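You operate a simulated robot arm through the tools that you are given. There is no shell and no other tool.

You run a simulated robot arm. Do the job below in one go: nothing can be reset, and whatever is moved stays where it is left.

Task
Put things in order on the field table top. At the end: the grey dripper (marked "4 L") from the field table top is on the green route plate; the clear catch cup from the field table top is on the brown lunch box; the green foam block from the field table top stands on top of the orange fork sleeve; the yellow scrub pad stands where the green foam block stood; whatever was shut is shut again. Leave all else as you found it, and nothing knocked over. Set down upright: catch cup.

The check looks at the end state, three seconds after you hand in, the way a careful person would. Anything else that was tipped, shoved, dropped, spilled or broken makes it a failure.

Robot
A 6-joint arm with a two-finger parallel gripper, fixed in place. Base frame: the origin is on the floor under the middle of its stand, x ahead of it, y to its left, z up; the work surface is at about z = 780. Readings come in mm, degrees, newtons and seconds.
With the tool pointing down near the work surface it reaches from about 260 to 680 mm from the base axis. Its first joint turns from -66.0 to 66.0 degrees. Payload 2.9 kg.
The TCP is the grasp point between the finger pads, 30 mm short of the fingertips. In the tool frame z runs along the fingers and y along their closing line. The gripper opens to 110 mm. The fingers are 20 mm wide and 10 mm thick; the gripper's body (48 by 112 mm) begins 55 mm behind the TCP.
Orientation is told as [roll, pitch, yaw] about the base's x, y, z axes, in that order, counted from this pose: with the fingers straight down and closing along the base's y, the tool's x points along the base's -x, its y along +y and its z along -z.

Tools
- The arm moves only by the tool step_arm. Its argument "steps" is one flat list of numbers, 7 for each row, row after row: the turn, a rotation vector about the tool's x, y, z in degrees, then the shift along the tool's x, y, z in mm, then the gripper command, from -1 (fully open) to 1 (shut), values between in proportion. In form: [rx, ry, rz, x, y, z, jaw, rx, ry, rz, x, y, z, jaw, ...]. A call has 1 to 20 rows; each row is the pose to reach, as a shift and turn from the pose commanded when the call began, along the tool's axes at that moment. Rows are played at 5 a second. More than 50 mm and 8.6 degrees between two rows, or a gripper value outside its range, and nothing of the call is played. A pose out of reach is approached as far as the arm can. The call stops where the force on the tool passes 40 N (or 10 N more than at its start, if that is more) or the arm is blocked; 0.2 s more then pass. Each finger travels about 108 mm/s and halts on what it meets, pressing with about 43 N; the grip force reading is that of the motor and also rises with nothing between the fingers. The clock runs only during rows and for 0.2 s after the last one: add rows that repeat a pose to give the fingers time. It gives the time, the measured TCP pose, the force on the tool (base axes), the opening and the grip force at its end, in the units of the frame above (readings bear some noise), with the torque about the TCP (base axes, N m) and any sound that the robot's microphone picked up, and new pictures: "pictures" is both (left out), scene, wrist or none.
- Cameras (640 x 400 px; columns grow to the right, rows downward): "scene" is fixed at [78, 430.3, 1390.3]; the picture's right is [-0.76, -0.65, 0.00], its down [-0.34, 0.40, -0.85] and it looks along [0.55, -0.64, -0.53] (base axes); focal length 367 px, centre (320, 200). "wrist" rides on the gripper at [72, 17, -103] in the tool frame; the picture's right is [-0.23, 0.97, 0.00], its down [-0.76, -0.18, -0.62] and it looks along [-0.61, -0.14, 0.78] (tool axes); focal length 222 px, centre (320, 200). There is no depth. A picture from a camera that has moved, and an enlarged one, comes with that camera's place and axes in the base frame and with its lens.
- inspect(camera, box): a new picture of the part [left, top, right, bottom] of that camera's present view, enlarged. It takes no simulated time.
- close_job(): hands the job in; it is judged then, once.

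Nothing tells you positions but the pictures and the camera data. Unless the task says otherwise, let go and move clear before handing in.

The tools are called after "Call:" as name(argument=value, ...) on one line, values as JSON. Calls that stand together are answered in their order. step_arm: Moves the arm, as the interface text tells. Its arguments: {"type":"object","properties":{"steps":{"type":"array","items":{"type":"number"}},"pictures":{"type":"string","enum":["both","scene","wrist","none"]}},"required":["steps"]} The other tools are called the same way: inspect (camera, box) takes an enlarged picture of a part of a camera's view; close_job () hands the job in.

At the start:

```text
t: 0.0
eef_pos: [377.5, -252.8, 1139.5]
tool_rot: [0.1, 0.0, 0.0]
force: [0.1, 0.5, -0.1]
moment: [0.0, 0.02, 0.02]
finger_gap: 109.8
gripper_force: 0.1
```

scene: 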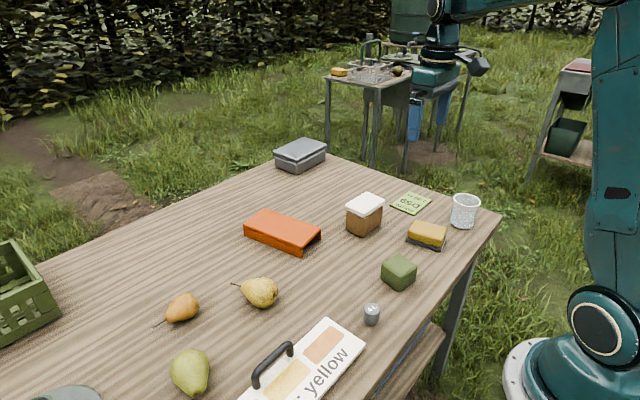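
wrist: 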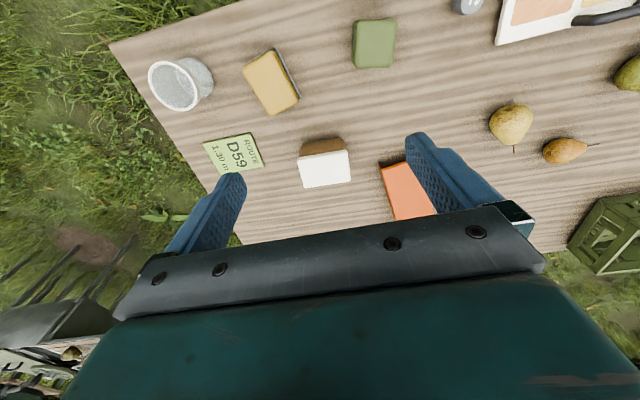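

I see a wooden table with a green block, yellow scrub pad, catch cup, green route plate, brown box with white lid, orange sleeve, a small grey object and a white board. I'll look closer at each before moving.

Call:
inspect(camera="scene", box=[330, 180, 490, 280])

Call:
inspect(camera="scene", box=[230, 260, 430, 400])

Call:
inspect(camera="scene", box=[220, 120, 420, 260])

Call:
inspect(camera="wrist", box=[120, 0, 440, 200])

Call:
inspect(camera="scene", box=[0, 230, 260, 400])

Call:
inspect(camera="scene", box=[310, 20, 510, 160])

```text
4.00 times, centred on (410, 230) of scene
camera zoom: at [78.0, 430.3, 1390.3], right [-0.76, -0.65, 0.0], down [-0.34, 0.4, -0.85], along [0.55, -0.64, -0.53], focal length 1467 px, centre (-40, 80)
```

zoom: 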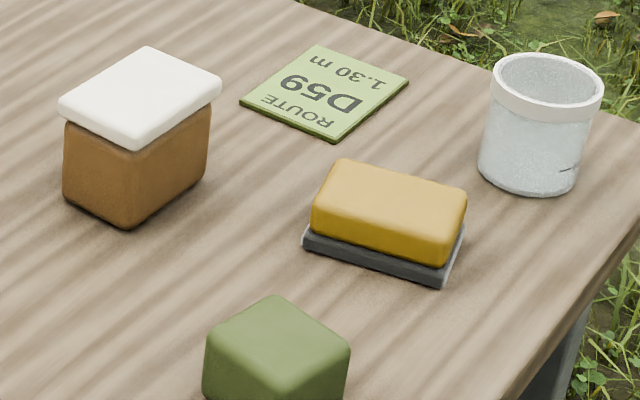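

```text
2.86 times, centred on (330, 330) of scene
camera zoom: at [78.0, 430.3, 1390.3], right [-0.76, -0.65, 0.0], down [-0.34, 0.4, -0.85], along [0.55, -0.64, -0.53], focal length 1048 px, centre (291, -171)
```

zoom: 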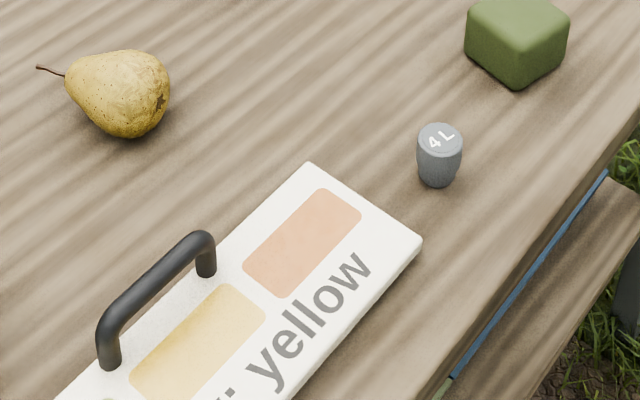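

```text
2.86 times, centred on (320, 190) of scene
camera zoom: at [78.0, 430.3, 1390.3], right [-0.76, -0.65, 0.0], down [-0.34, 0.4, -0.85], along [0.55, -0.64, -0.53], focal length 1048 px, centre (320, 229)
```

zoom: 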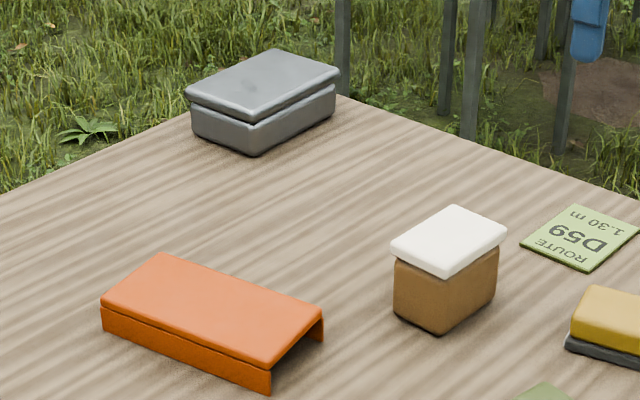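

```text
2.00 times, centred on (280, 100) of wrist
camera zoom: at [304.4, -235.7, 1241.7], right [0.23, 0.97, 0.0], down [0.76, -0.18, 0.62], along [0.61, -0.14, -0.78], focal length 444 px, centre (400, 400)
```

zoom: 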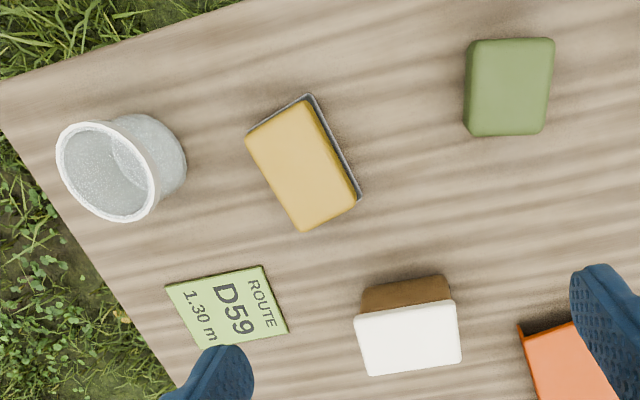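

```text
2.35 times, centred on (130, 315) of scene
camera zoom: at [78.0, 430.3, 1390.3], right [-0.76, -0.65, 0.0], down [-0.34, 0.4, -0.85], along [0.55, -0.64, -0.53], focal length 863 px, centre (767, -71)
```

zoom: 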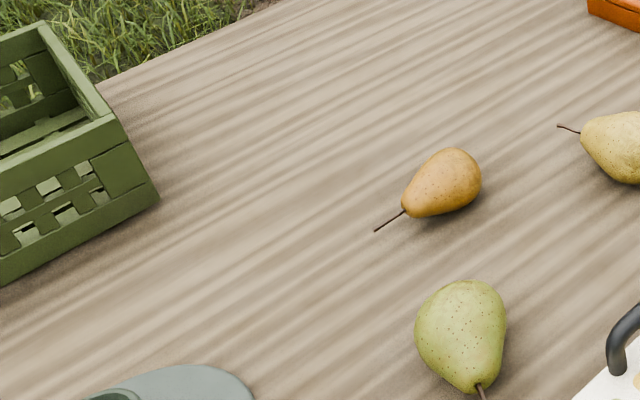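

```text
2.86 times, centred on (410, 90) of scene
camera zoom: at [78.0, 430.3, 1390.3], right [-0.76, -0.65, 0.0], down [-0.34, 0.4, -0.85], along [0.55, -0.64, -0.53], focal length 1048 px, centre (63, 514)
```

zoom: 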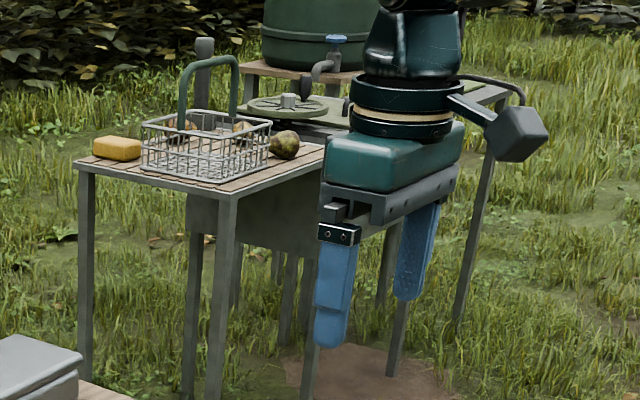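

Working estimates (base frame, mm):

| Object | x | y | Notes |
|---|---|---|---|
| Dripper | 327 | -21 | |
| Green block | 348 | -157 | |
| Scrub pad | 365 | -338 | |
| Cup | 328 | -488 | |
| Route plate | 484 | -479 | |
| Brown lunch box | 534 | -293 | lid top about z 855 |
| Orange sleeve | 671 | -106 | top about z 810 |

I'll move above the dripper first and look at it through the wrist camera.

Call:
step_arm(steps=[0, 0, 0, 6.3, 29, 23.7, -0.1, 0, 0, 0, 12.6, 58, 47.4, -0.1, 0, 0, 0, 18.9, 87, 71, -0.1, 0, 0, 0, 25.2, 116, 95, -0.1, 0, 0, 0, 31.5, 145, 118.5, -0.1, 0, 0, 0, 37.8, 174, 142, -0.1, 0, 0, 0, 44.1, 203, 166, -0.1, 0, 0, 0, 50.5, 231.8, 189.5, -0.1, 0, 0, 0, 50.5, 231.8, 189.5, -0.1], pictures="both")

```text
t: 2.0
eef_pos: [324.7, -19.3, 950.1]
tool_rot: [0.0, -0.1, 0.0]
force: [0.0, 0.8, -0.3]
moment: [0.01, -0.02, -0.01]
finger_gap: 60.6
gripper_force: 0.1
camera wrist: at [252.7, -2.5, 1052.2], right [0.23, 0.97, 0.0], down [0.76, -0.18, 0.62], along [0.61, -0.14, -0.78], focal length 222 px, centre (320, 200)
```

scene: 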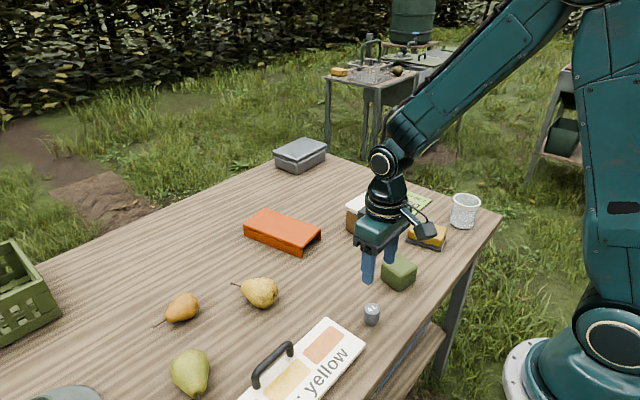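
wrist: 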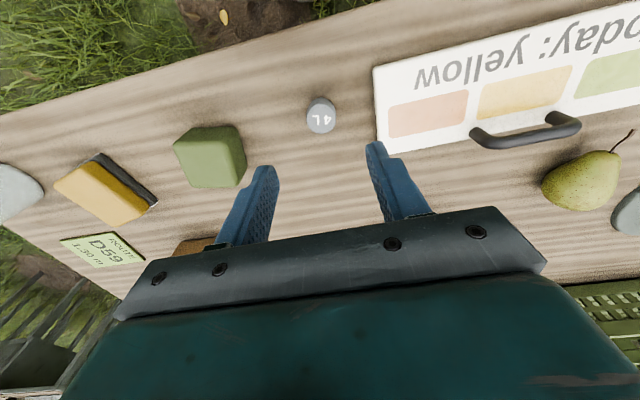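

The gripper is above the dripper. I'll zoom in to refine its position, and check the pad and block.

Call:
inspect(camera="wrist", box=[270, 70, 398, 150])

Call:
inspect(camera="wrist", box=[30, 110, 270, 260])

Call:
inspect(camera="scene", box=[360, 290, 408, 335])

```text
5.00 times, centred on (334, 110) of wrist
camera zoom: at [252.7, -2.5, 1052.2], right [0.23, 0.97, 0.0], down [0.76, -0.18, 0.62], along [0.61, -0.14, -0.78], focal length 1111 px, centre (250, 650)
```

zoom: 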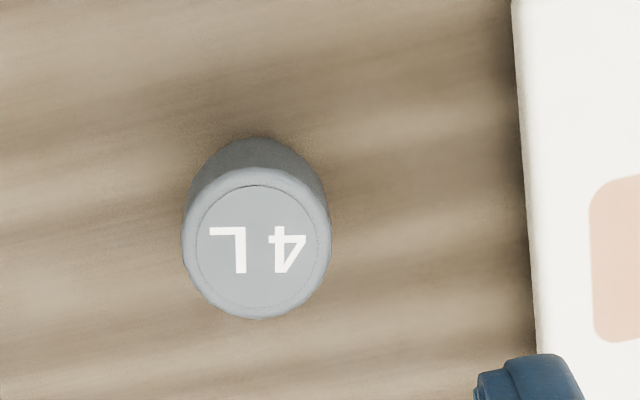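

```text
2.67 times, centred on (150, 185) of wrist
camera zoom: at [252.7, -2.5, 1052.2], right [0.23, 0.97, 0.0], down [0.76, -0.18, 0.62], along [0.61, -0.14, -0.78], focal length 592 px, centre (773, 240)
```

zoom: 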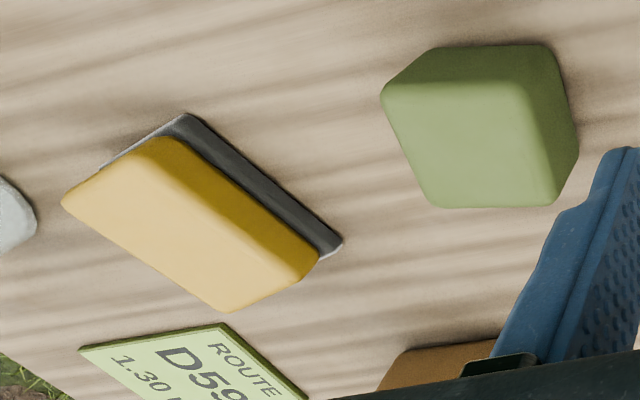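

```text
8.89 times, centred on (384, 312) of scene
camera zoom: at [78.0, 430.3, 1390.3], right [-0.76, -0.65, 0.0], down [-0.34, 0.4, -0.85], along [0.55, -0.64, -0.53], focal length 3260 px, centre (-249, -800)
```

zoom: 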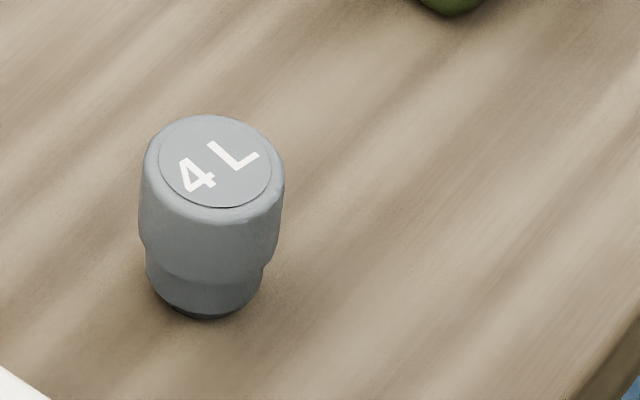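

The dripper's centre works out to about (327, -19), 31 mm wide and roughly 44 mm tall. I'll go straight down beside it and check the alignment before closing.

Call:
step_arm(steps=[0, 0, 0, 0, 1, 35, -0.1, 0, 0, 0, 0, 1, 70, -0.1, 0, 0, 0, 0, 1, 100, -0.1, 0, 0, 0, 0, 1, 120, -0.1, 0, 0, 0, 0, 1, 133, -0.1, 0, 0, 0, 0, 1, 133, -0.1], pictures="both")

```text
t: 3.4
eef_pos: [327.5, -19.6, 816.6]
tool_rot: [0.0, 0.1, 0.0]
force: [-0.2, 0.4, -0.2]
moment: [0.0, 0.03, -0.01]
finger_gap: 60.4
gripper_force: 0.0
camera wrist: at [253.9, -2.8, 919.4], right [0.23, 0.97, 0.0], down [0.76, -0.18, 0.62], along [0.61, -0.14, -0.78], focal length 222 px, centre (320, 200)
```

scene: 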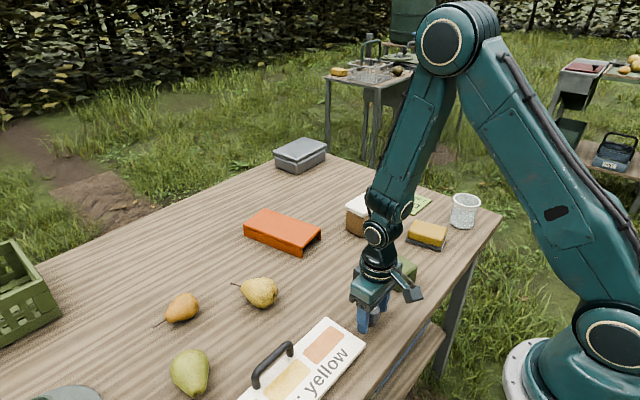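
wrist: 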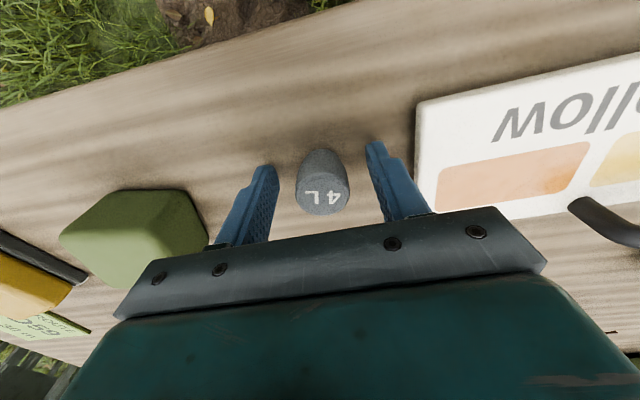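

The dripper sits between the fingers. Closing on it and lifting.

Call:
step_arm(steps=[0, 0, 0, 0, 0, 0, 1, 0, 0, 0, 0, 0, 0, 1, 0, 0, 0, 0, 0, 0, 1, 0, 0, 0, 0, 0, -20, 1, 0, 0, 0, 0, 0, -55, 1, 0, 0, 0, 0, 0, -95, 1, 0, 0, 0, 0, 0, -135, 1, 0, 0, 0, 0, 0, -165, 1], pictures="both")

```text
t: 5.2
eef_pos: [327.1, -21.6, 982.5]
tool_rot: [0.0, 0.0, 0.0]
force: [-0.5, 1.1, 0.2]
moment: [-0.02, 0.0, 0.0]
finger_gap: 30.3
gripper_force: 42.7
camera wrist: at [253.7, -2.7, 1084.5], right [0.23, 0.97, 0.0], down [0.76, -0.18, 0.62], along [0.61, -0.14, -0.78], focal length 222 px, centre (320, 200)
```

scene: 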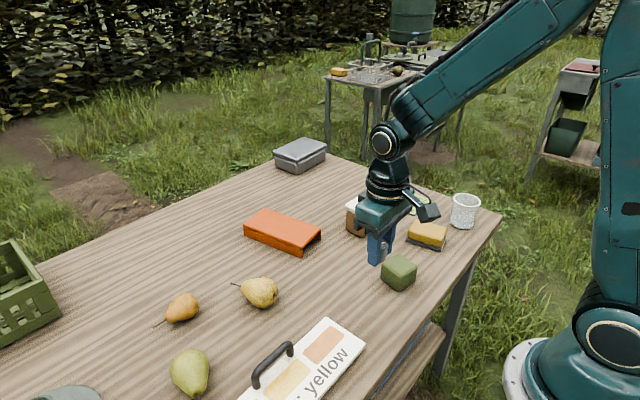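
wrist: 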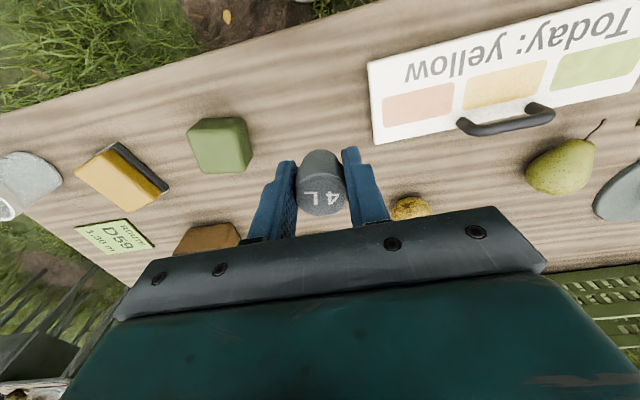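

Grip holds at 30 mm. Carrying the dripper to above the route plate, at (470, -462).

Call:
step_arm(steps=[0, 0, 0, -11.9, -36.8, 0, 1, 0, 0, 0, -23.8, -73.6, 0, 1, 0, 0, 0, -35.7, -110.5, 0, 1, 0, 0, 0, -47.7, -147.3, 0, 1, 0, 0, 0, -59.6, -184, 0, 1, 0, 0, 0, -71.5, -221, 0, 1, 0, 0, 0, -83.4, -257.8, 0, 1, 0, 0, 0, -95.3, -294.7, 0, 1, 0, 0, 0, -107.2, -331.5, 0, 1, 0, 0, 0, -119.2, -368, 0, 1, 0, 0, 0, -131, -405, 0, 1, 0, 0, 0, -143, -442, 0, 1, 0, 0, 0, -143, -442, 0, 1], pictures="both")

```text
t: 8.0
eef_pos: [469.9, -462.2, 981.1]
tool_rot: [0.1, 0.0, 0.0]
force: [0.9, -0.7, -1.3]
moment: [0.0, -0.01, -0.01]
finger_gap: 30.0
gripper_force: 43.2
camera wrist: at [396.8, -444.9, 1084.4], right [0.23, 0.97, 0.0], down [0.76, -0.18, 0.62], along [0.61, -0.14, -0.78], focal length 222 px, centre (320, 200)
```

scene: 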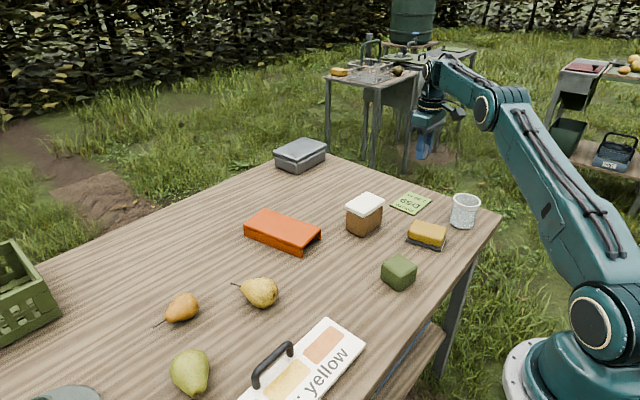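
wrist: 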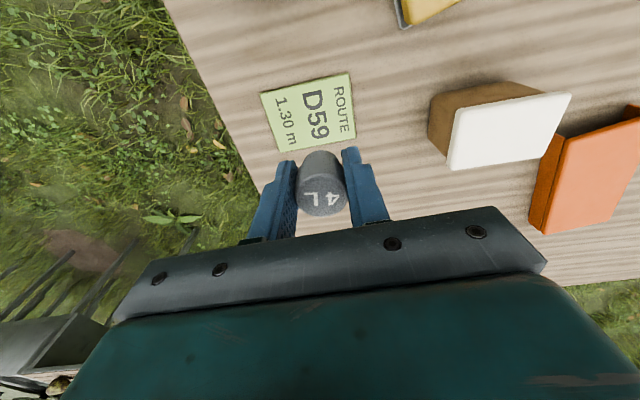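

The plate centre reads again as about (485, -478), and the target sits well inside it. Descending, slowly at the end.

Call:
step_arm(steps=[0, 0, 0, -2, -3, 35, 1, 0, 0, 0, -4, -5, 70, 1, 0, 0, 0, -5, -6, 105, 1, 0, 0, 0, -5, -6, 130, 1, 0, 0, 0, -5, -6, 145, 1, 0, 0, 0, -5, -6, 152, 1, 0, 0, 0, -5, -6, 156, 1, 0, 0, 0, -5, -6, 156, 1], pictures="both")

Call:
inspect(camera="scene", box=[370, 170, 450, 220])

```text
t: 9.8
eef_pos: [475.0, -468.4, 824.7]
tool_rot: [0.0, 0.0, -0.1]
force: [-0.4, -0.3, -0.7]
moment: [0.0, 0.0, 0.0]
finger_gap: 29.9
gripper_force: 43.2
camera wrist: at [402.2, -450.7, 928.1], right [0.23, 0.97, 0.0], down [0.76, -0.18, 0.62], along [0.61, -0.14, -0.78], focal length 222 px, centre (320, 200)
```

scene: 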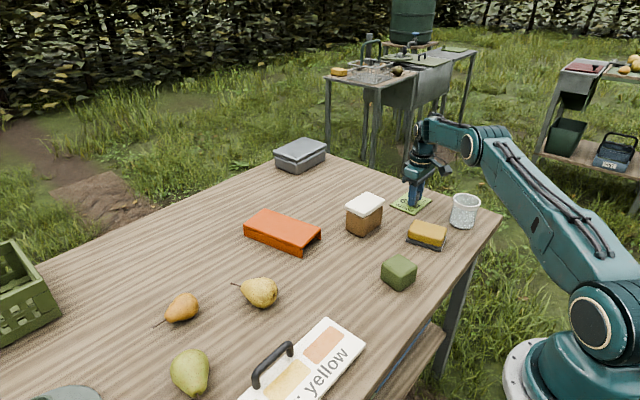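
wrist: 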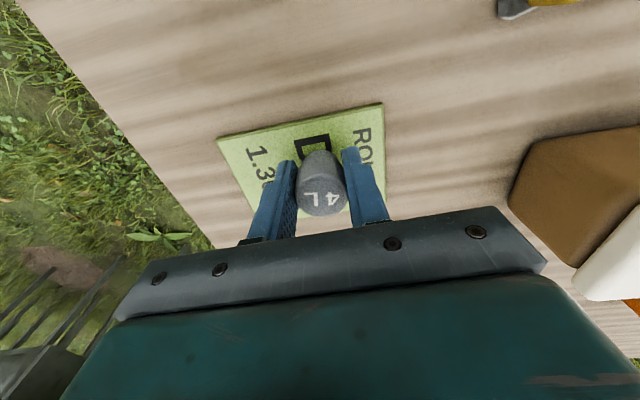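

```text
8.00 times, centred on (410, 195) of scene
camera zoom: at [78.0, 430.3, 1390.3], right [-0.76, -0.65, 0.0], down [-0.34, 0.4, -0.85], along [0.55, -0.64, -0.53], focal length 2934 px, centre (-400, 240)
```

zoom: 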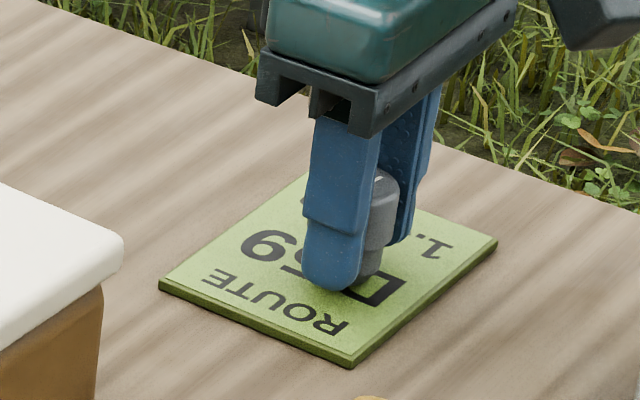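

The plate is about 5 mm thick, so the dripper's bottom should be 2–4 mm above it. Easing down in small steps.

Call:
step_arm(steps=[0, 0, 0, 0, 0, 1, 1, 0, 0, 0, 0, 0, 2, 1, 0, 0, 0, 0, 0, 2, 1], pictures="none")

```text
t: 10.6
eef_pos: [474.6, -469.8, 822.6]
tool_rot: [0.0, -0.1, 0.0]
force: [0.5, -0.6, -0.1]
moment: [-0.02, 0.02, -0.01]
finger_gap: 30.1
gripper_force: 43.7
```

Call:
step_arm(steps=[0, 0, 0, 0, 0, 1, 1, 0, 0, 0, 0, 0, 1, 1], pictures="none")

Call:
inspect(camera="scene", box=[390, 180, 438, 210])

```text
t: 11.2
eef_pos: [474.3, -468.3, 821.8]
tool_rot: [0.0, 0.0, 0.1]
force: [-0.5, 0.0, -0.4]
moment: [0.0, 0.04, -0.01]
finger_gap: 29.9
gripper_force: 43.2
```

```text
13.33 times, centred on (414, 195) of scene
camera zoom: at [78.0, 430.3, 1390.3], right [-0.76, -0.65, 0.0], down [-0.34, 0.4, -0.85], along [0.55, -0.64, -0.53], focal length 4890 px, centre (-933, 267)
```

zoom: 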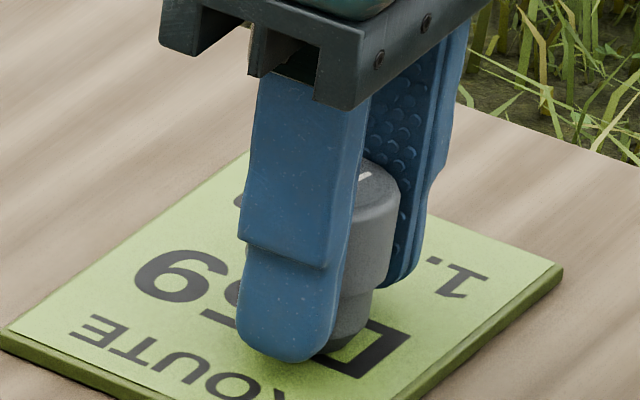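

No contact yet. Continuing down a millimetre at a time.

Call:
step_arm(steps=[0, 0, 0, 0, 0, 1, 1, 0, 0, 0, 0, 0, 1, 1], pictures="none")

```text
t: 11.8
eef_pos: [474.0, -468.4, 821.8]
tool_rot: [0.0, 0.0, 0.0]
force: [-0.6, 0.7, 1.1]
moment: [-0.02, 0.02, 0.01]
finger_gap: 30.0
gripper_force: 42.3
```

Call:
step_arm(steps=[0, 0, 0, 0, 0, 1, 1, 0, 0, 0, 0, 0, 1, 1], pictures="none")

```text
t: 12.4
eef_pos: [474.8, -468.9, 821.4]
tool_rot: [-0.2, -0.2, 0.0]
force: [-0.1, 0.5, 6.5]
moment: [0.0, -0.02, 0.01]
finger_gap: 30.2
gripper_force: 43.1
```

Contact at 6.5 N, so the dripper is resting on the plate. Releasing and backing straight up.

Call:
step_arm(steps=[0, 0, 0, 0, 0, -0.5, 0.35, 0, 0, 0, 0, 0, -0.5, 0.1, 0, 0, 0, 0, 0, -0.5, -0.1, 0, 0, 0, 0, 0, -0.5, -0.1, 0, 0, 0, 0, 0, -20, -0.1, 0, 0, 0, 0, 0, -55, -0.1, 0, 0, 0, 0, 0, -95, -0.1, 0, 0, 0, 0, 0, -135, -0.1, 0, 0, 0, 0, 0, -160, -0.1], pictures="both")

Call:
inspect(camera="scene", box=[370, 170, 490, 250])

```text
t: 14.4
eef_pos: [475.1, -468.4, 979.8]
tool_rot: [0.0, 0.0, 0.0]
force: [1.1, 0.2, 0.0]
moment: [0.0, 0.02, 0.0]
finger_gap: 60.3
gripper_force: 0.1
camera wrist: at [402.1, -450.3, 1083.8], right [0.23, 0.97, 0.0], down [0.76, -0.18, 0.62], along [0.61, -0.14, -0.78], focal length 222 px, centre (320, 200)
```

scene: 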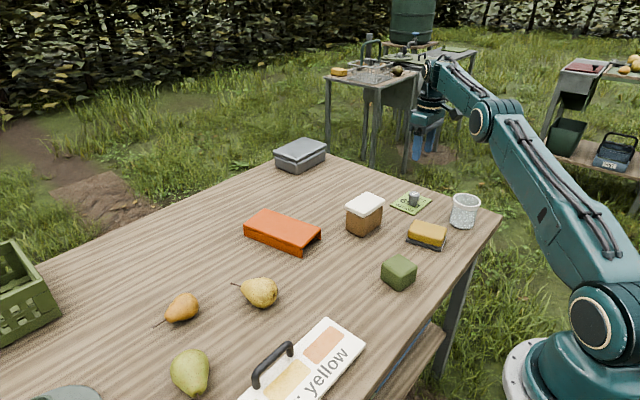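
wrist: 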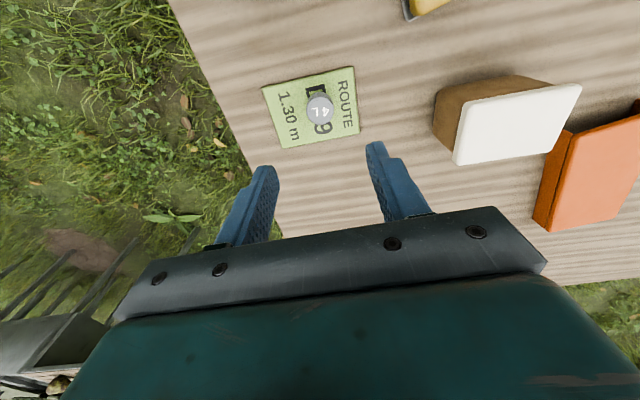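

```text
5.00 times, centred on (430, 210) of scene
camera zoom: at [78.0, 430.3, 1390.3], right [-0.76, -0.65, 0.0], down [-0.34, 0.4, -0.85], along [0.55, -0.64, -0.53], focal length 1834 px, centre (-230, 150)
```

zoom: 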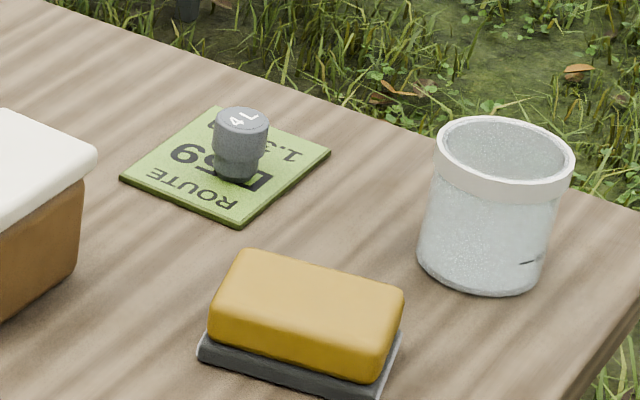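

The dripper stands upright on the plate. Before going to the cup, I'll zoom in on the lunch box for a better position.

Call:
inspect(camera="wrist", box=[420, 50, 612, 170])

Call:
inspect(camera="scene", box=[332, 185, 396, 245])

Call:
inspect(camera="scene", box=[432, 185, 496, 235])

```text
3.33 times, centred on (516, 110) of wrist
camera zoom: at [402.1, -450.3, 1083.8], right [0.23, 0.97, 0.0], down [0.76, -0.18, 0.62], along [0.61, -0.14, -0.78], focal length 740 px, centre (-333, 500)
```

zoom: 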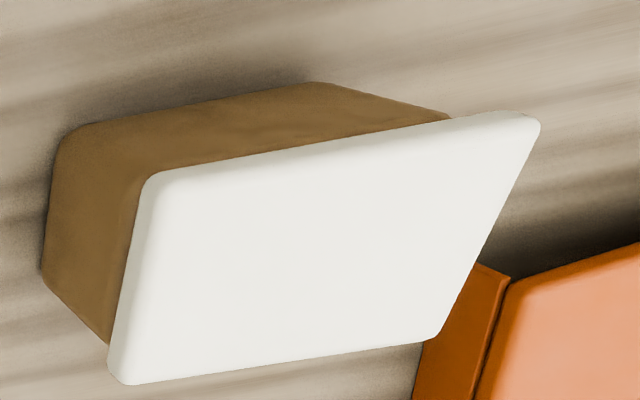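

```text
6.67 times, centred on (364, 215) of scene
camera zoom: at [78.0, 430.3, 1390.3], right [-0.76, -0.65, 0.0], down [-0.34, 0.4, -0.85], along [0.55, -0.64, -0.53], focal length 2445 px, centre (27, 100)
```

zoom: 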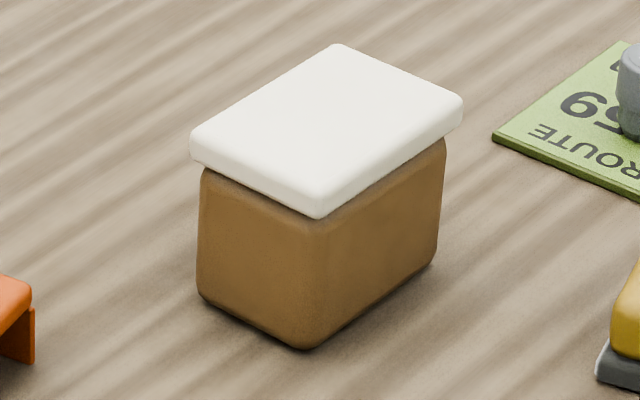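

```text
8.00 times, centred on (464, 210) of scene
camera zoom: at [78.0, 430.3, 1390.3], right [-0.76, -0.65, 0.0], down [-0.34, 0.4, -0.85], along [0.55, -0.64, -0.53], focal length 2934 px, centre (-832, 120)
```

zoom: 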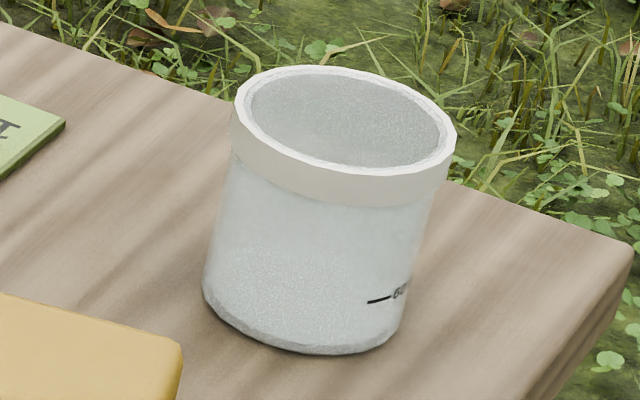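

Lunch box lid centre comes out at about (528, -281, 864), and the cup at about (326, -483) with its rim near z 856. Moving above the cup with the jaws open.

Call:
step_arm(steps=[0, 0, 0, 30, -3, 0, -1, 0, 0, 0, 65, -7, 0, -1, 0, 0, 0, 100, -11, 0, -1, 0, 0, 0, 130, -14, 0, -1, 0, 0, 0, 149, -16, 0, -1, 0, 0, 0, 149, -16, 0, -1], pictures="both")

Call:
inspect(camera="wrist", box=[200, 30, 440, 180])

```text
t: 15.8
eef_pos: [325.8, -485.2, 979.1]
tool_rot: [0.0, -0.1, 0.0]
force: [-0.2, 0.6, 0.3]
moment: [0.03, -0.05, -0.02]
finger_gap: 109.9
gripper_force: 0.2
camera wrist: at [253.2, -467.4, 1083.3], right [0.23, 0.97, 0.0], down [0.76, -0.18, 0.62], along [0.61, -0.14, -0.78], focal length 222 px, centre (320, 200)
```

scene: 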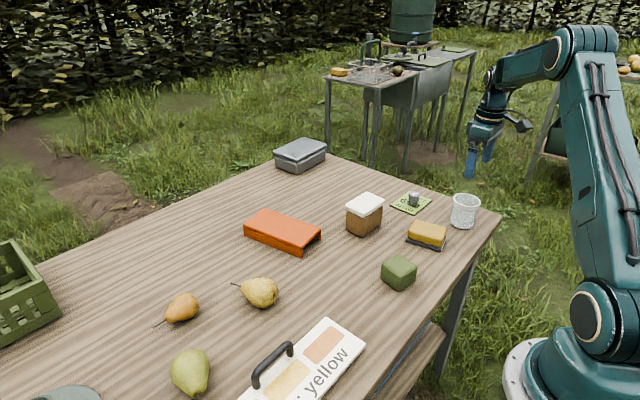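
wrist: 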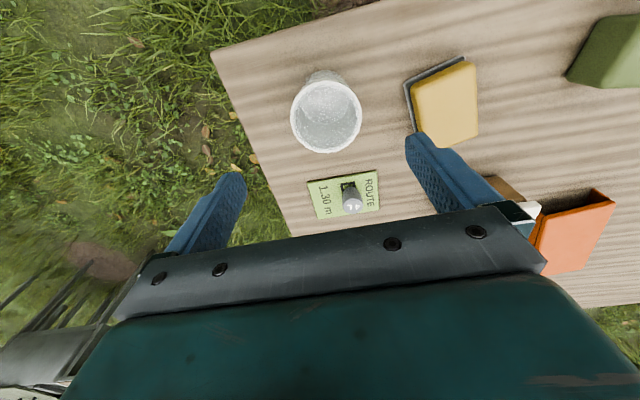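

```text
2.67 times, centred on (320, 105) of wrist
camera zoom: at [253.2, -467.4, 1083.3], right [0.23, 0.97, 0.0], down [0.76, -0.18, 0.62], along [0.61, -0.14, -0.78], focal length 592 px, centre (320, 453)
```

zoom: 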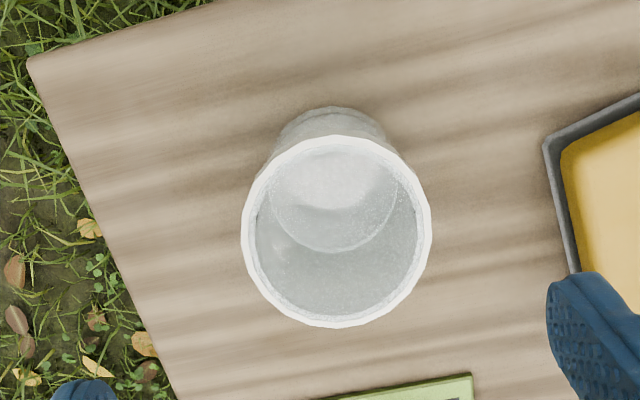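

The cup is empty. Its rim centre is about (325.5, -478.5, 860). I'll look closer at the pad's dark base while it's in view.

Call:
inspect(camera="wrist", box=[390, 40, 502, 160])

Call:
inspect(camera="scene", box=[400, 210, 456, 255])

```text
3.33 times, centred on (446, 100) of wrist
camera zoom: at [253.2, -467.4, 1083.3], right [0.23, 0.97, 0.0], down [0.76, -0.18, 0.62], along [0.61, -0.14, -0.78], focal length 740 px, centre (-100, 533)
```

zoom: 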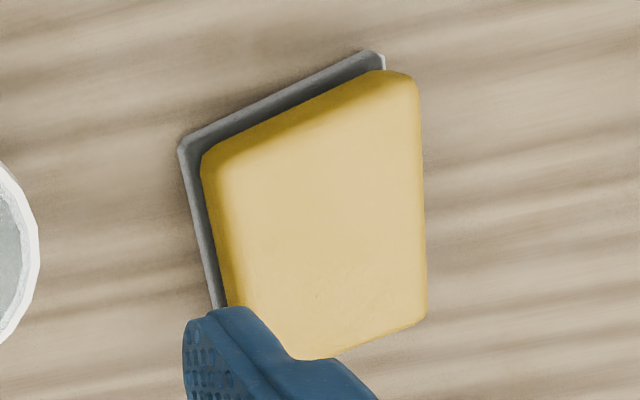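

```text
8.89 times, centred on (428, 232) of scene
camera zoom: at [78.0, 430.3, 1390.3], right [-0.76, -0.65, 0.0], down [-0.34, 0.4, -0.85], along [0.55, -0.64, -0.53], focal length 3260 px, centre (-640, -89)
```

zoom: 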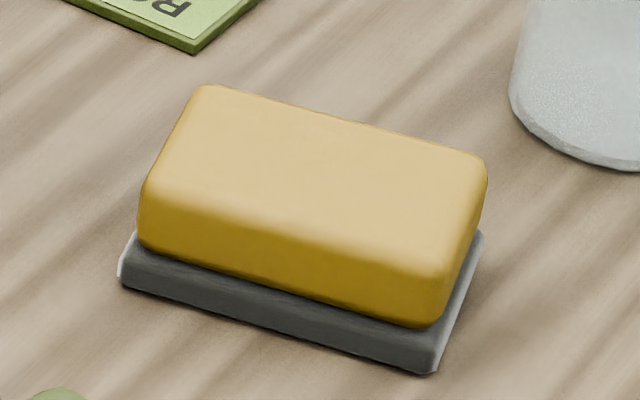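

The pad has a grey layer under it, either attached or separate. I'll grip only the yellow part later so it works out either way. Now lowering around the cup.

Call:
step_arm(steps=[0, 0, 0, 0, 6.5, 30, -1, 0, 0, 0, 0, 6.5, 65, -1, 0, 0, 0, 0, 6.5, 100, -1, 0, 0, 0, 0, 6.5, 125, -1, 0, 0, 0, 0, 6.5, 137, -1, 0, 0, 0, 0, 6.5, 137, -1], pictures="both")

Call:
inspect(camera="scene", box=[424, 170, 504, 240])

```text
t: 17.2
eef_pos: [325.8, -476.2, 843.6]
tool_rot: [0.0, -0.1, 0.1]
force: [0.2, 0.3, 0.5]
moment: [0.01, 0.02, -0.05]
finger_gap: 110.0
gripper_force: 0.1
camera wrist: at [253.0, -460.3, 945.8], right [0.23, 0.97, 0.0], down [0.76, -0.18, 0.62], along [0.61, -0.14, -0.78], focal length 222 px, centre (320, 200)
```

scene: 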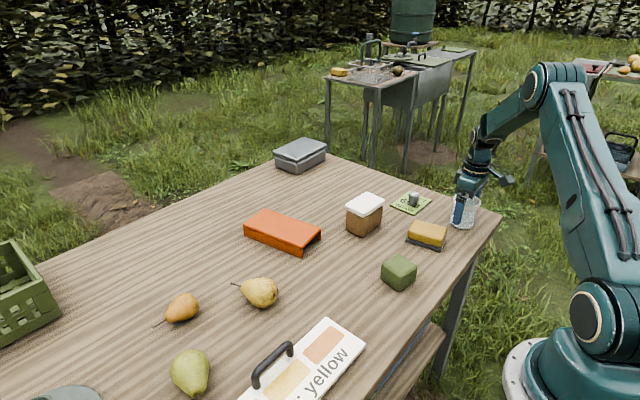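
wrist: 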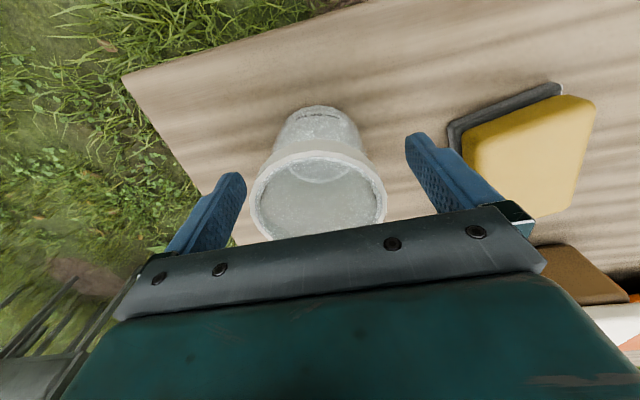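

```text
5.71 times, centred on (464, 205) of scene
camera zoom: at [78.0, 430.3, 1390.3], right [-0.76, -0.65, 0.0], down [-0.34, 0.4, -0.85], along [0.55, -0.64, -0.53], focal length 2096 px, centre (-503, 171)
```

zoom: 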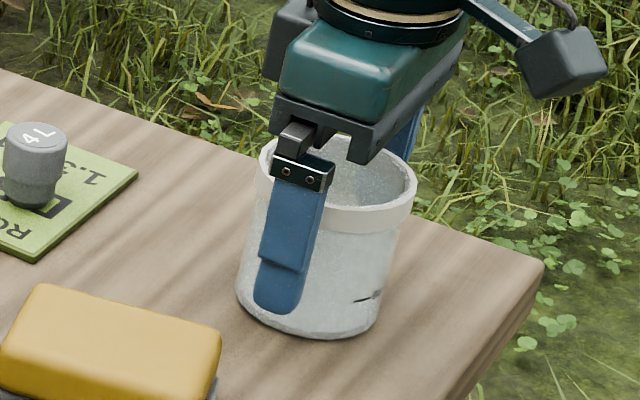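

The cup is between the fingers. Checking centring and height with a zoom before I close.

Call:
inspect(camera="wrist", box=[220, 90, 430, 250])

```text
2.50 times, centred on (325, 170) of wrist
camera zoom: at [253.0, -460.3, 945.8], right [0.23, 0.97, 0.0], down [0.76, -0.18, 0.62], along [0.61, -0.14, -0.78], focal length 555 px, centre (308, 275)
```

zoom: 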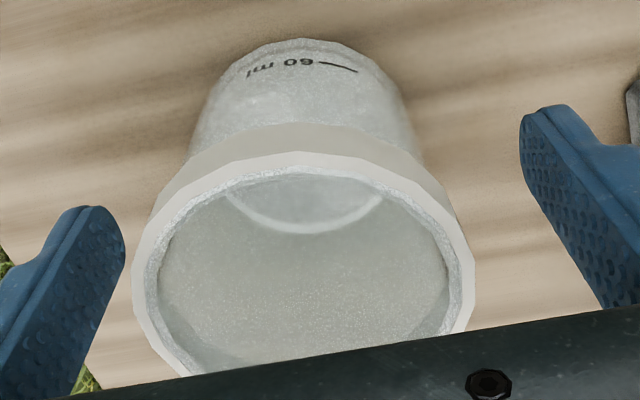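

My best estimate for the cup's centre is (331, -480), about 5 mm further out than the TCP. I'll nudge across, close on the rim band and lift gently.

Call:
step_arm(steps=[0, 0, 0, -5, -1, -4, -1, 0, 0, 0, -5, -1, -4, -0.2, 0, 0, 0, -5, -1, -4, 0.1, 0, 0, 0, -5, -1, -4, 1, 0, 0, 0, -5, -1, -4, 1, 0, 0, 0, -5, -1, -4, 1], pictures="both")

Call:
inspect(camera="wrist", box=[220, 90, 430, 250])

Call:
inspect(camera="scene", box=[424, 170, 504, 240])

```text
t: 18.6
eef_pos: [331.4, -479.2, 846.1]
tool_rot: [0.0, 0.0, -0.1]
force: [-0.1, -0.4, 1.0]
moment: [0.07, -0.02, -0.03]
finger_gap: 66.7
gripper_force: 43.1
camera wrist: at [258.0, -461.3, 950.2], right [0.23, 0.97, 0.0], down [0.76, -0.18, 0.62], along [0.61, -0.14, -0.78], focal length 222 px, centre (320, 200)
```

scene: 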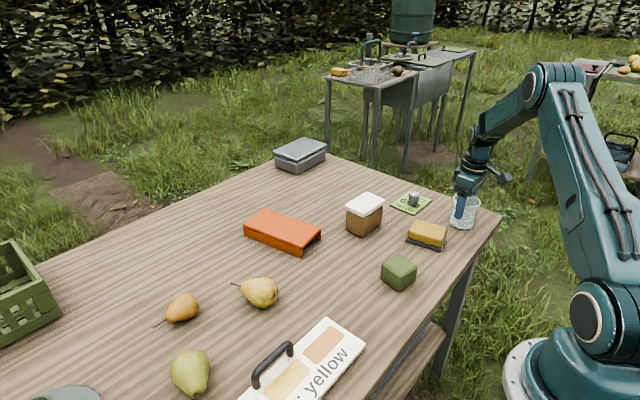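
wrist: 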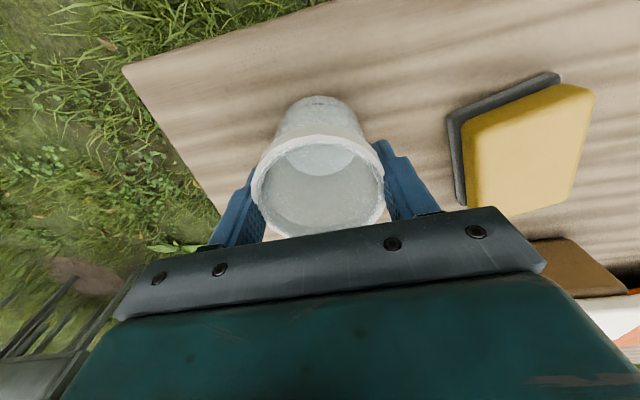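

```text
2.50 times, centred on (325, 170) of wrist
camera zoom: at [258.0, -461.3, 950.2], right [0.23, 0.97, 0.0], down [0.76, -0.18, 0.62], along [0.61, -0.14, -0.78], focal length 555 px, centre (308, 275)
```

zoom: 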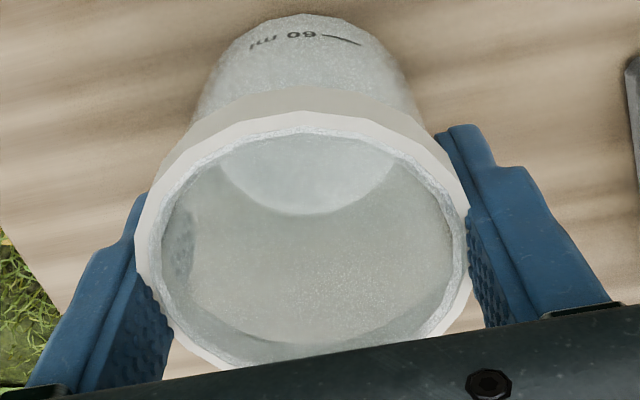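

```text
5.71 times, centred on (464, 205) of scene
camera zoom: at [78.0, 430.3, 1390.3], right [-0.76, -0.65, 0.0], down [-0.34, 0.4, -0.85], along [0.55, -0.64, -0.53], focal length 2096 px, centre (-503, 171)
```

zoom: 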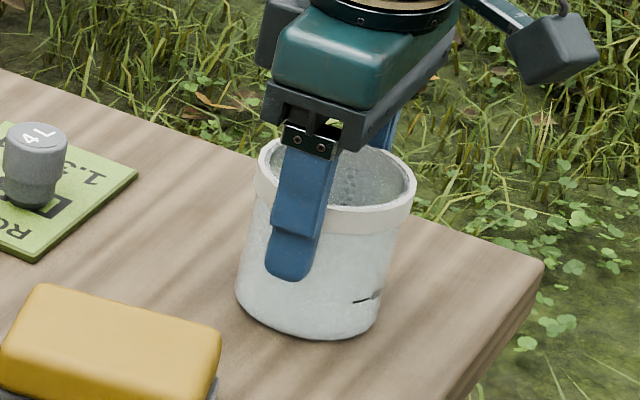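

The cup is gripped at 67 mm. Lifting slowly.

Call:
step_arm(steps=[0, 0, 0, 0, 0, -8, 1, 0, 0, 0, 0, 0, -25, 1, 0, 0, 0, 0, 0, -55, 1, 0, 0, 0, 0, 0, -90, 1, 0, 0, 0, 0, 0, -125, 1, 0, 0, 0, 0, 0, -150, 1, 0, 0, 0, 0, 0, -150, 1], pictures="both")

Call:
inspect(camera="scene", box=[424, 110, 504, 180])

```text
t: 20.2
eef_pos: [331.2, -479.7, 996.7]
tool_rot: [0.0, 0.0, -0.1]
force: [-0.1, -0.4, -0.6]
moment: [-0.03, 0.0, 0.06]
finger_gap: 66.8
gripper_force: 43.5
camera wrist: at [258.0, -461.2, 1101.3], right [0.23, 0.97, 0.0], down [0.76, -0.18, 0.62], along [0.61, -0.14, -0.78], focal length 222 px, centre (320, 200)
```

scene: 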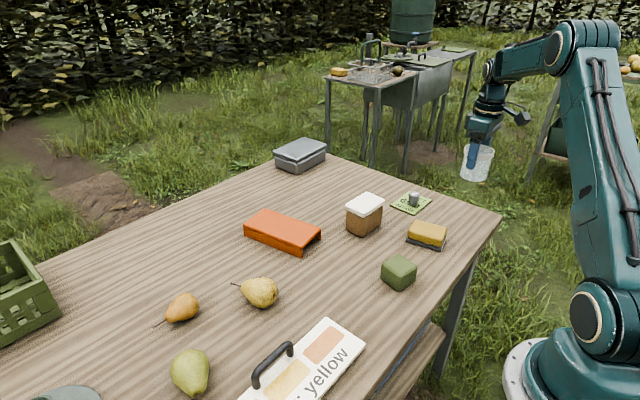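
wrist: 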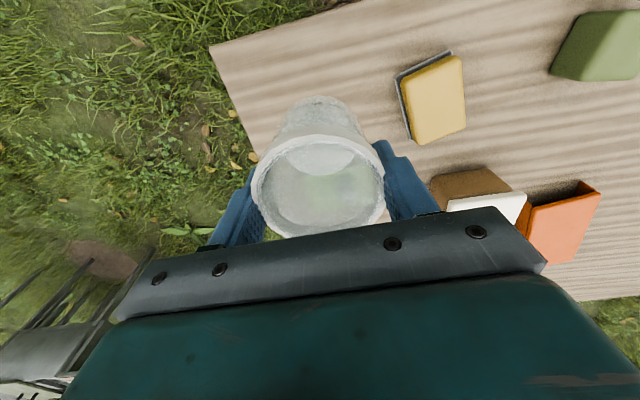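

```text
5.71 times, centred on (464, 145) of scene
camera zoom: at [78.0, 430.3, 1390.3], right [-0.76, -0.65, 0.0], down [-0.34, 0.4, -0.85], along [0.55, -0.64, -0.53], focal length 2096 px, centre (-503, 514)
```

zoom: 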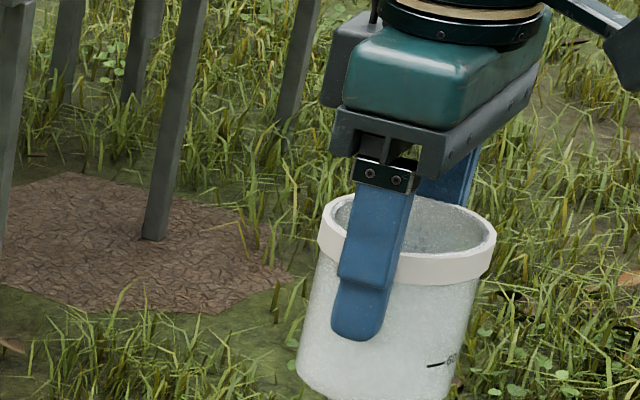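

The cup hangs upright. Carrying it to above the lunch box lid.

Call:
step_arm(steps=[0, 0, 0, -15, 15, 0, 1, 0, 0, 0, -38, 38, 0, 1, 0, 0, 0, -62, 62, 0, 1, 0, 0, 0, -86, 86, 0, 1, 0, 0, 0, -110, 111, 0, 1, 0, 0, 0, -134, 135, 0, 1, 0, 0, 0, -158, 159, 0, 1, 0, 0, 0, -182, 183, 0, 1, 0, 0, 0, -197, 198, 0, 1, 0, 0, 0, -197, 198, 0, 1], pictures="both")

Call:
inspect(camera="scene", box=[320, 130, 432, 250])

```text
t: 22.4
eef_pos: [528.1, -281.6, 997.1]
tool_rot: [-0.1, 0.0, -0.1]
force: [0.3, 0.3, -0.3]
moment: [-0.02, 0.01, 0.01]
finger_gap: 66.7
gripper_force: 43.0
camera wrist: at [454.8, -263.9, 1100.6], right [0.23, 0.97, 0.0], down [0.76, -0.18, 0.62], along [0.61, -0.14, -0.78], focal length 222 px, centre (320, 200)
```

scene: 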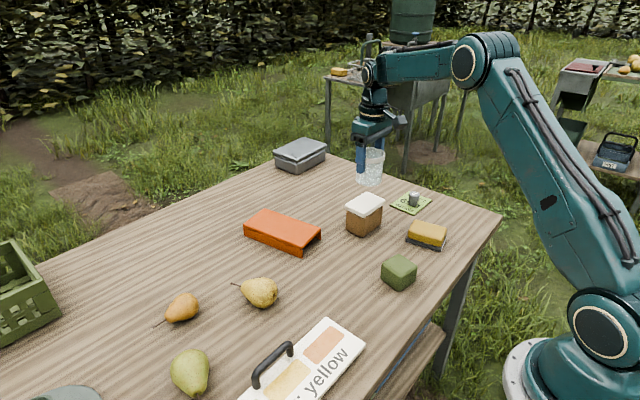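
wrist: 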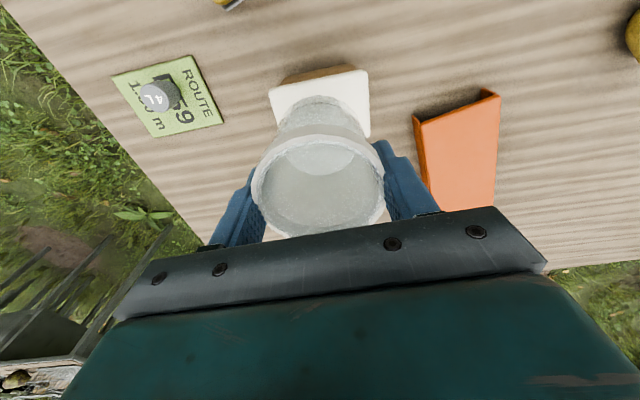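

```text
3.33 times, centred on (376, 190) of scene
camera zoom: at [78.0, 430.3, 1390.3], right [-0.76, -0.65, 0.0], down [-0.34, 0.4, -0.85], along [0.55, -0.64, -0.53], focal length 1222 px, centre (133, 233)
```

zoom: 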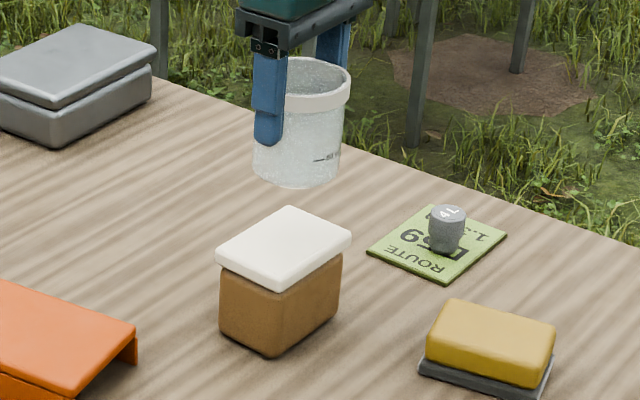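

The lid centre is about (529, -280), directly below the cup. Lowering it to just above the lid.

Call:
step_arm(steps=[0, 0, 0, -1, 1.5, 15, 1, 0, 0, 0, -1, 1.5, 32, 1, 0, 0, 0, -1, 1.5, 46, 1, 0, 0, 0, -1, 1.5, 54, 1, 0, 0, 0, -1, 1.5, 58, 1, 0, 0, 0, -1, 1.5, 58, 1], pictures="both")

Call:
inspect(camera="scene", box=[332, 150, 412, 220])

```text
t: 23.8
eef_pos: [529.2, -280.1, 938.9]
tool_rot: [0.1, 0.0, 0.1]
force: [0.4, -0.3, -0.1]
moment: [0.03, -0.01, 0.0]
finger_gap: 66.7
gripper_force: 43.1
camera wrist: at [455.3, -262.5, 1042.3], right [0.23, 0.97, 0.0], down [0.76, -0.18, 0.62], along [0.61, -0.14, -0.78], focal length 222 px, centre (320, 200)
```

scene: 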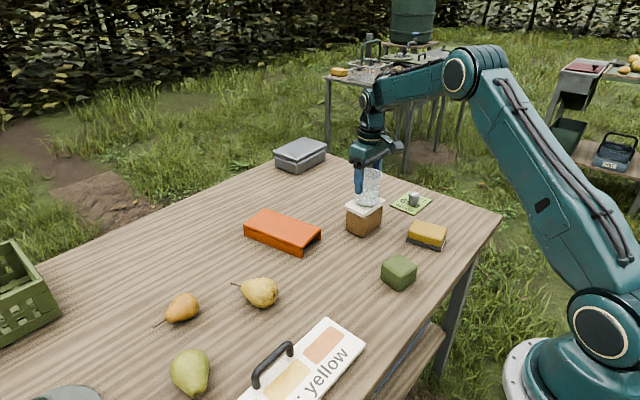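
wrist: 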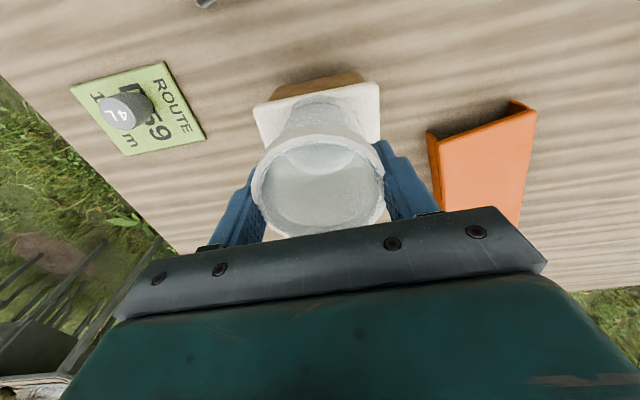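

```text
5.71 times, centred on (372, 185) of scene
camera zoom: at [78.0, 430.3, 1390.3], right [-0.76, -0.65, 0.0], down [-0.34, 0.4, -0.85], along [0.55, -0.64, -0.53], focal length 2096 px, centre (23, 286)
```

zoom: 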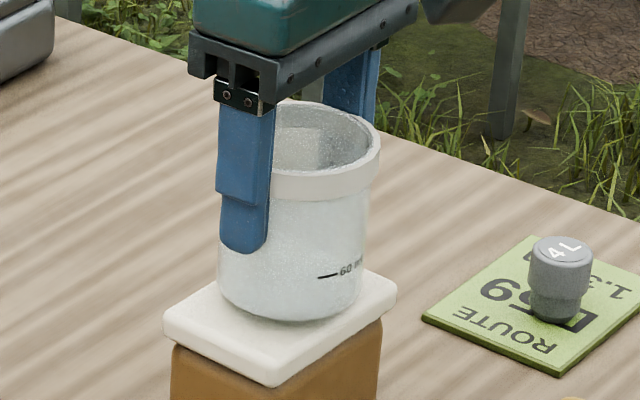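

The cup base is still several mm above the lid. Zooming the wrist view to check centring before I set it down.

Call:
inspect(camera="wrist", box=[230, 60, 420, 180])

```text
3.33 times, centred on (325, 120) of wrist
camera zoom: at [455.3, -262.5, 1042.3], right [0.23, 0.97, 0.0], down [0.76, -0.18, 0.62], along [0.61, -0.14, -0.78], focal length 740 px, centre (303, 467)
```

zoom: 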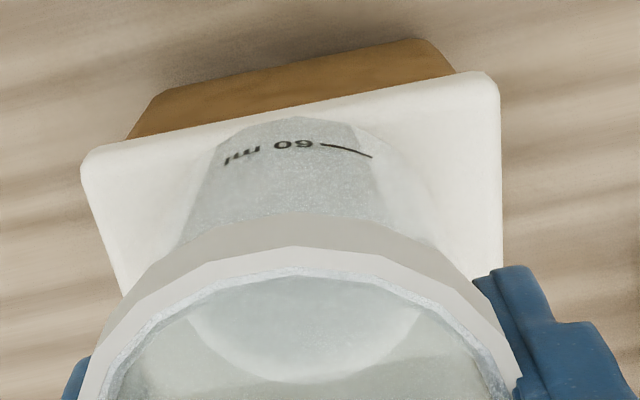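

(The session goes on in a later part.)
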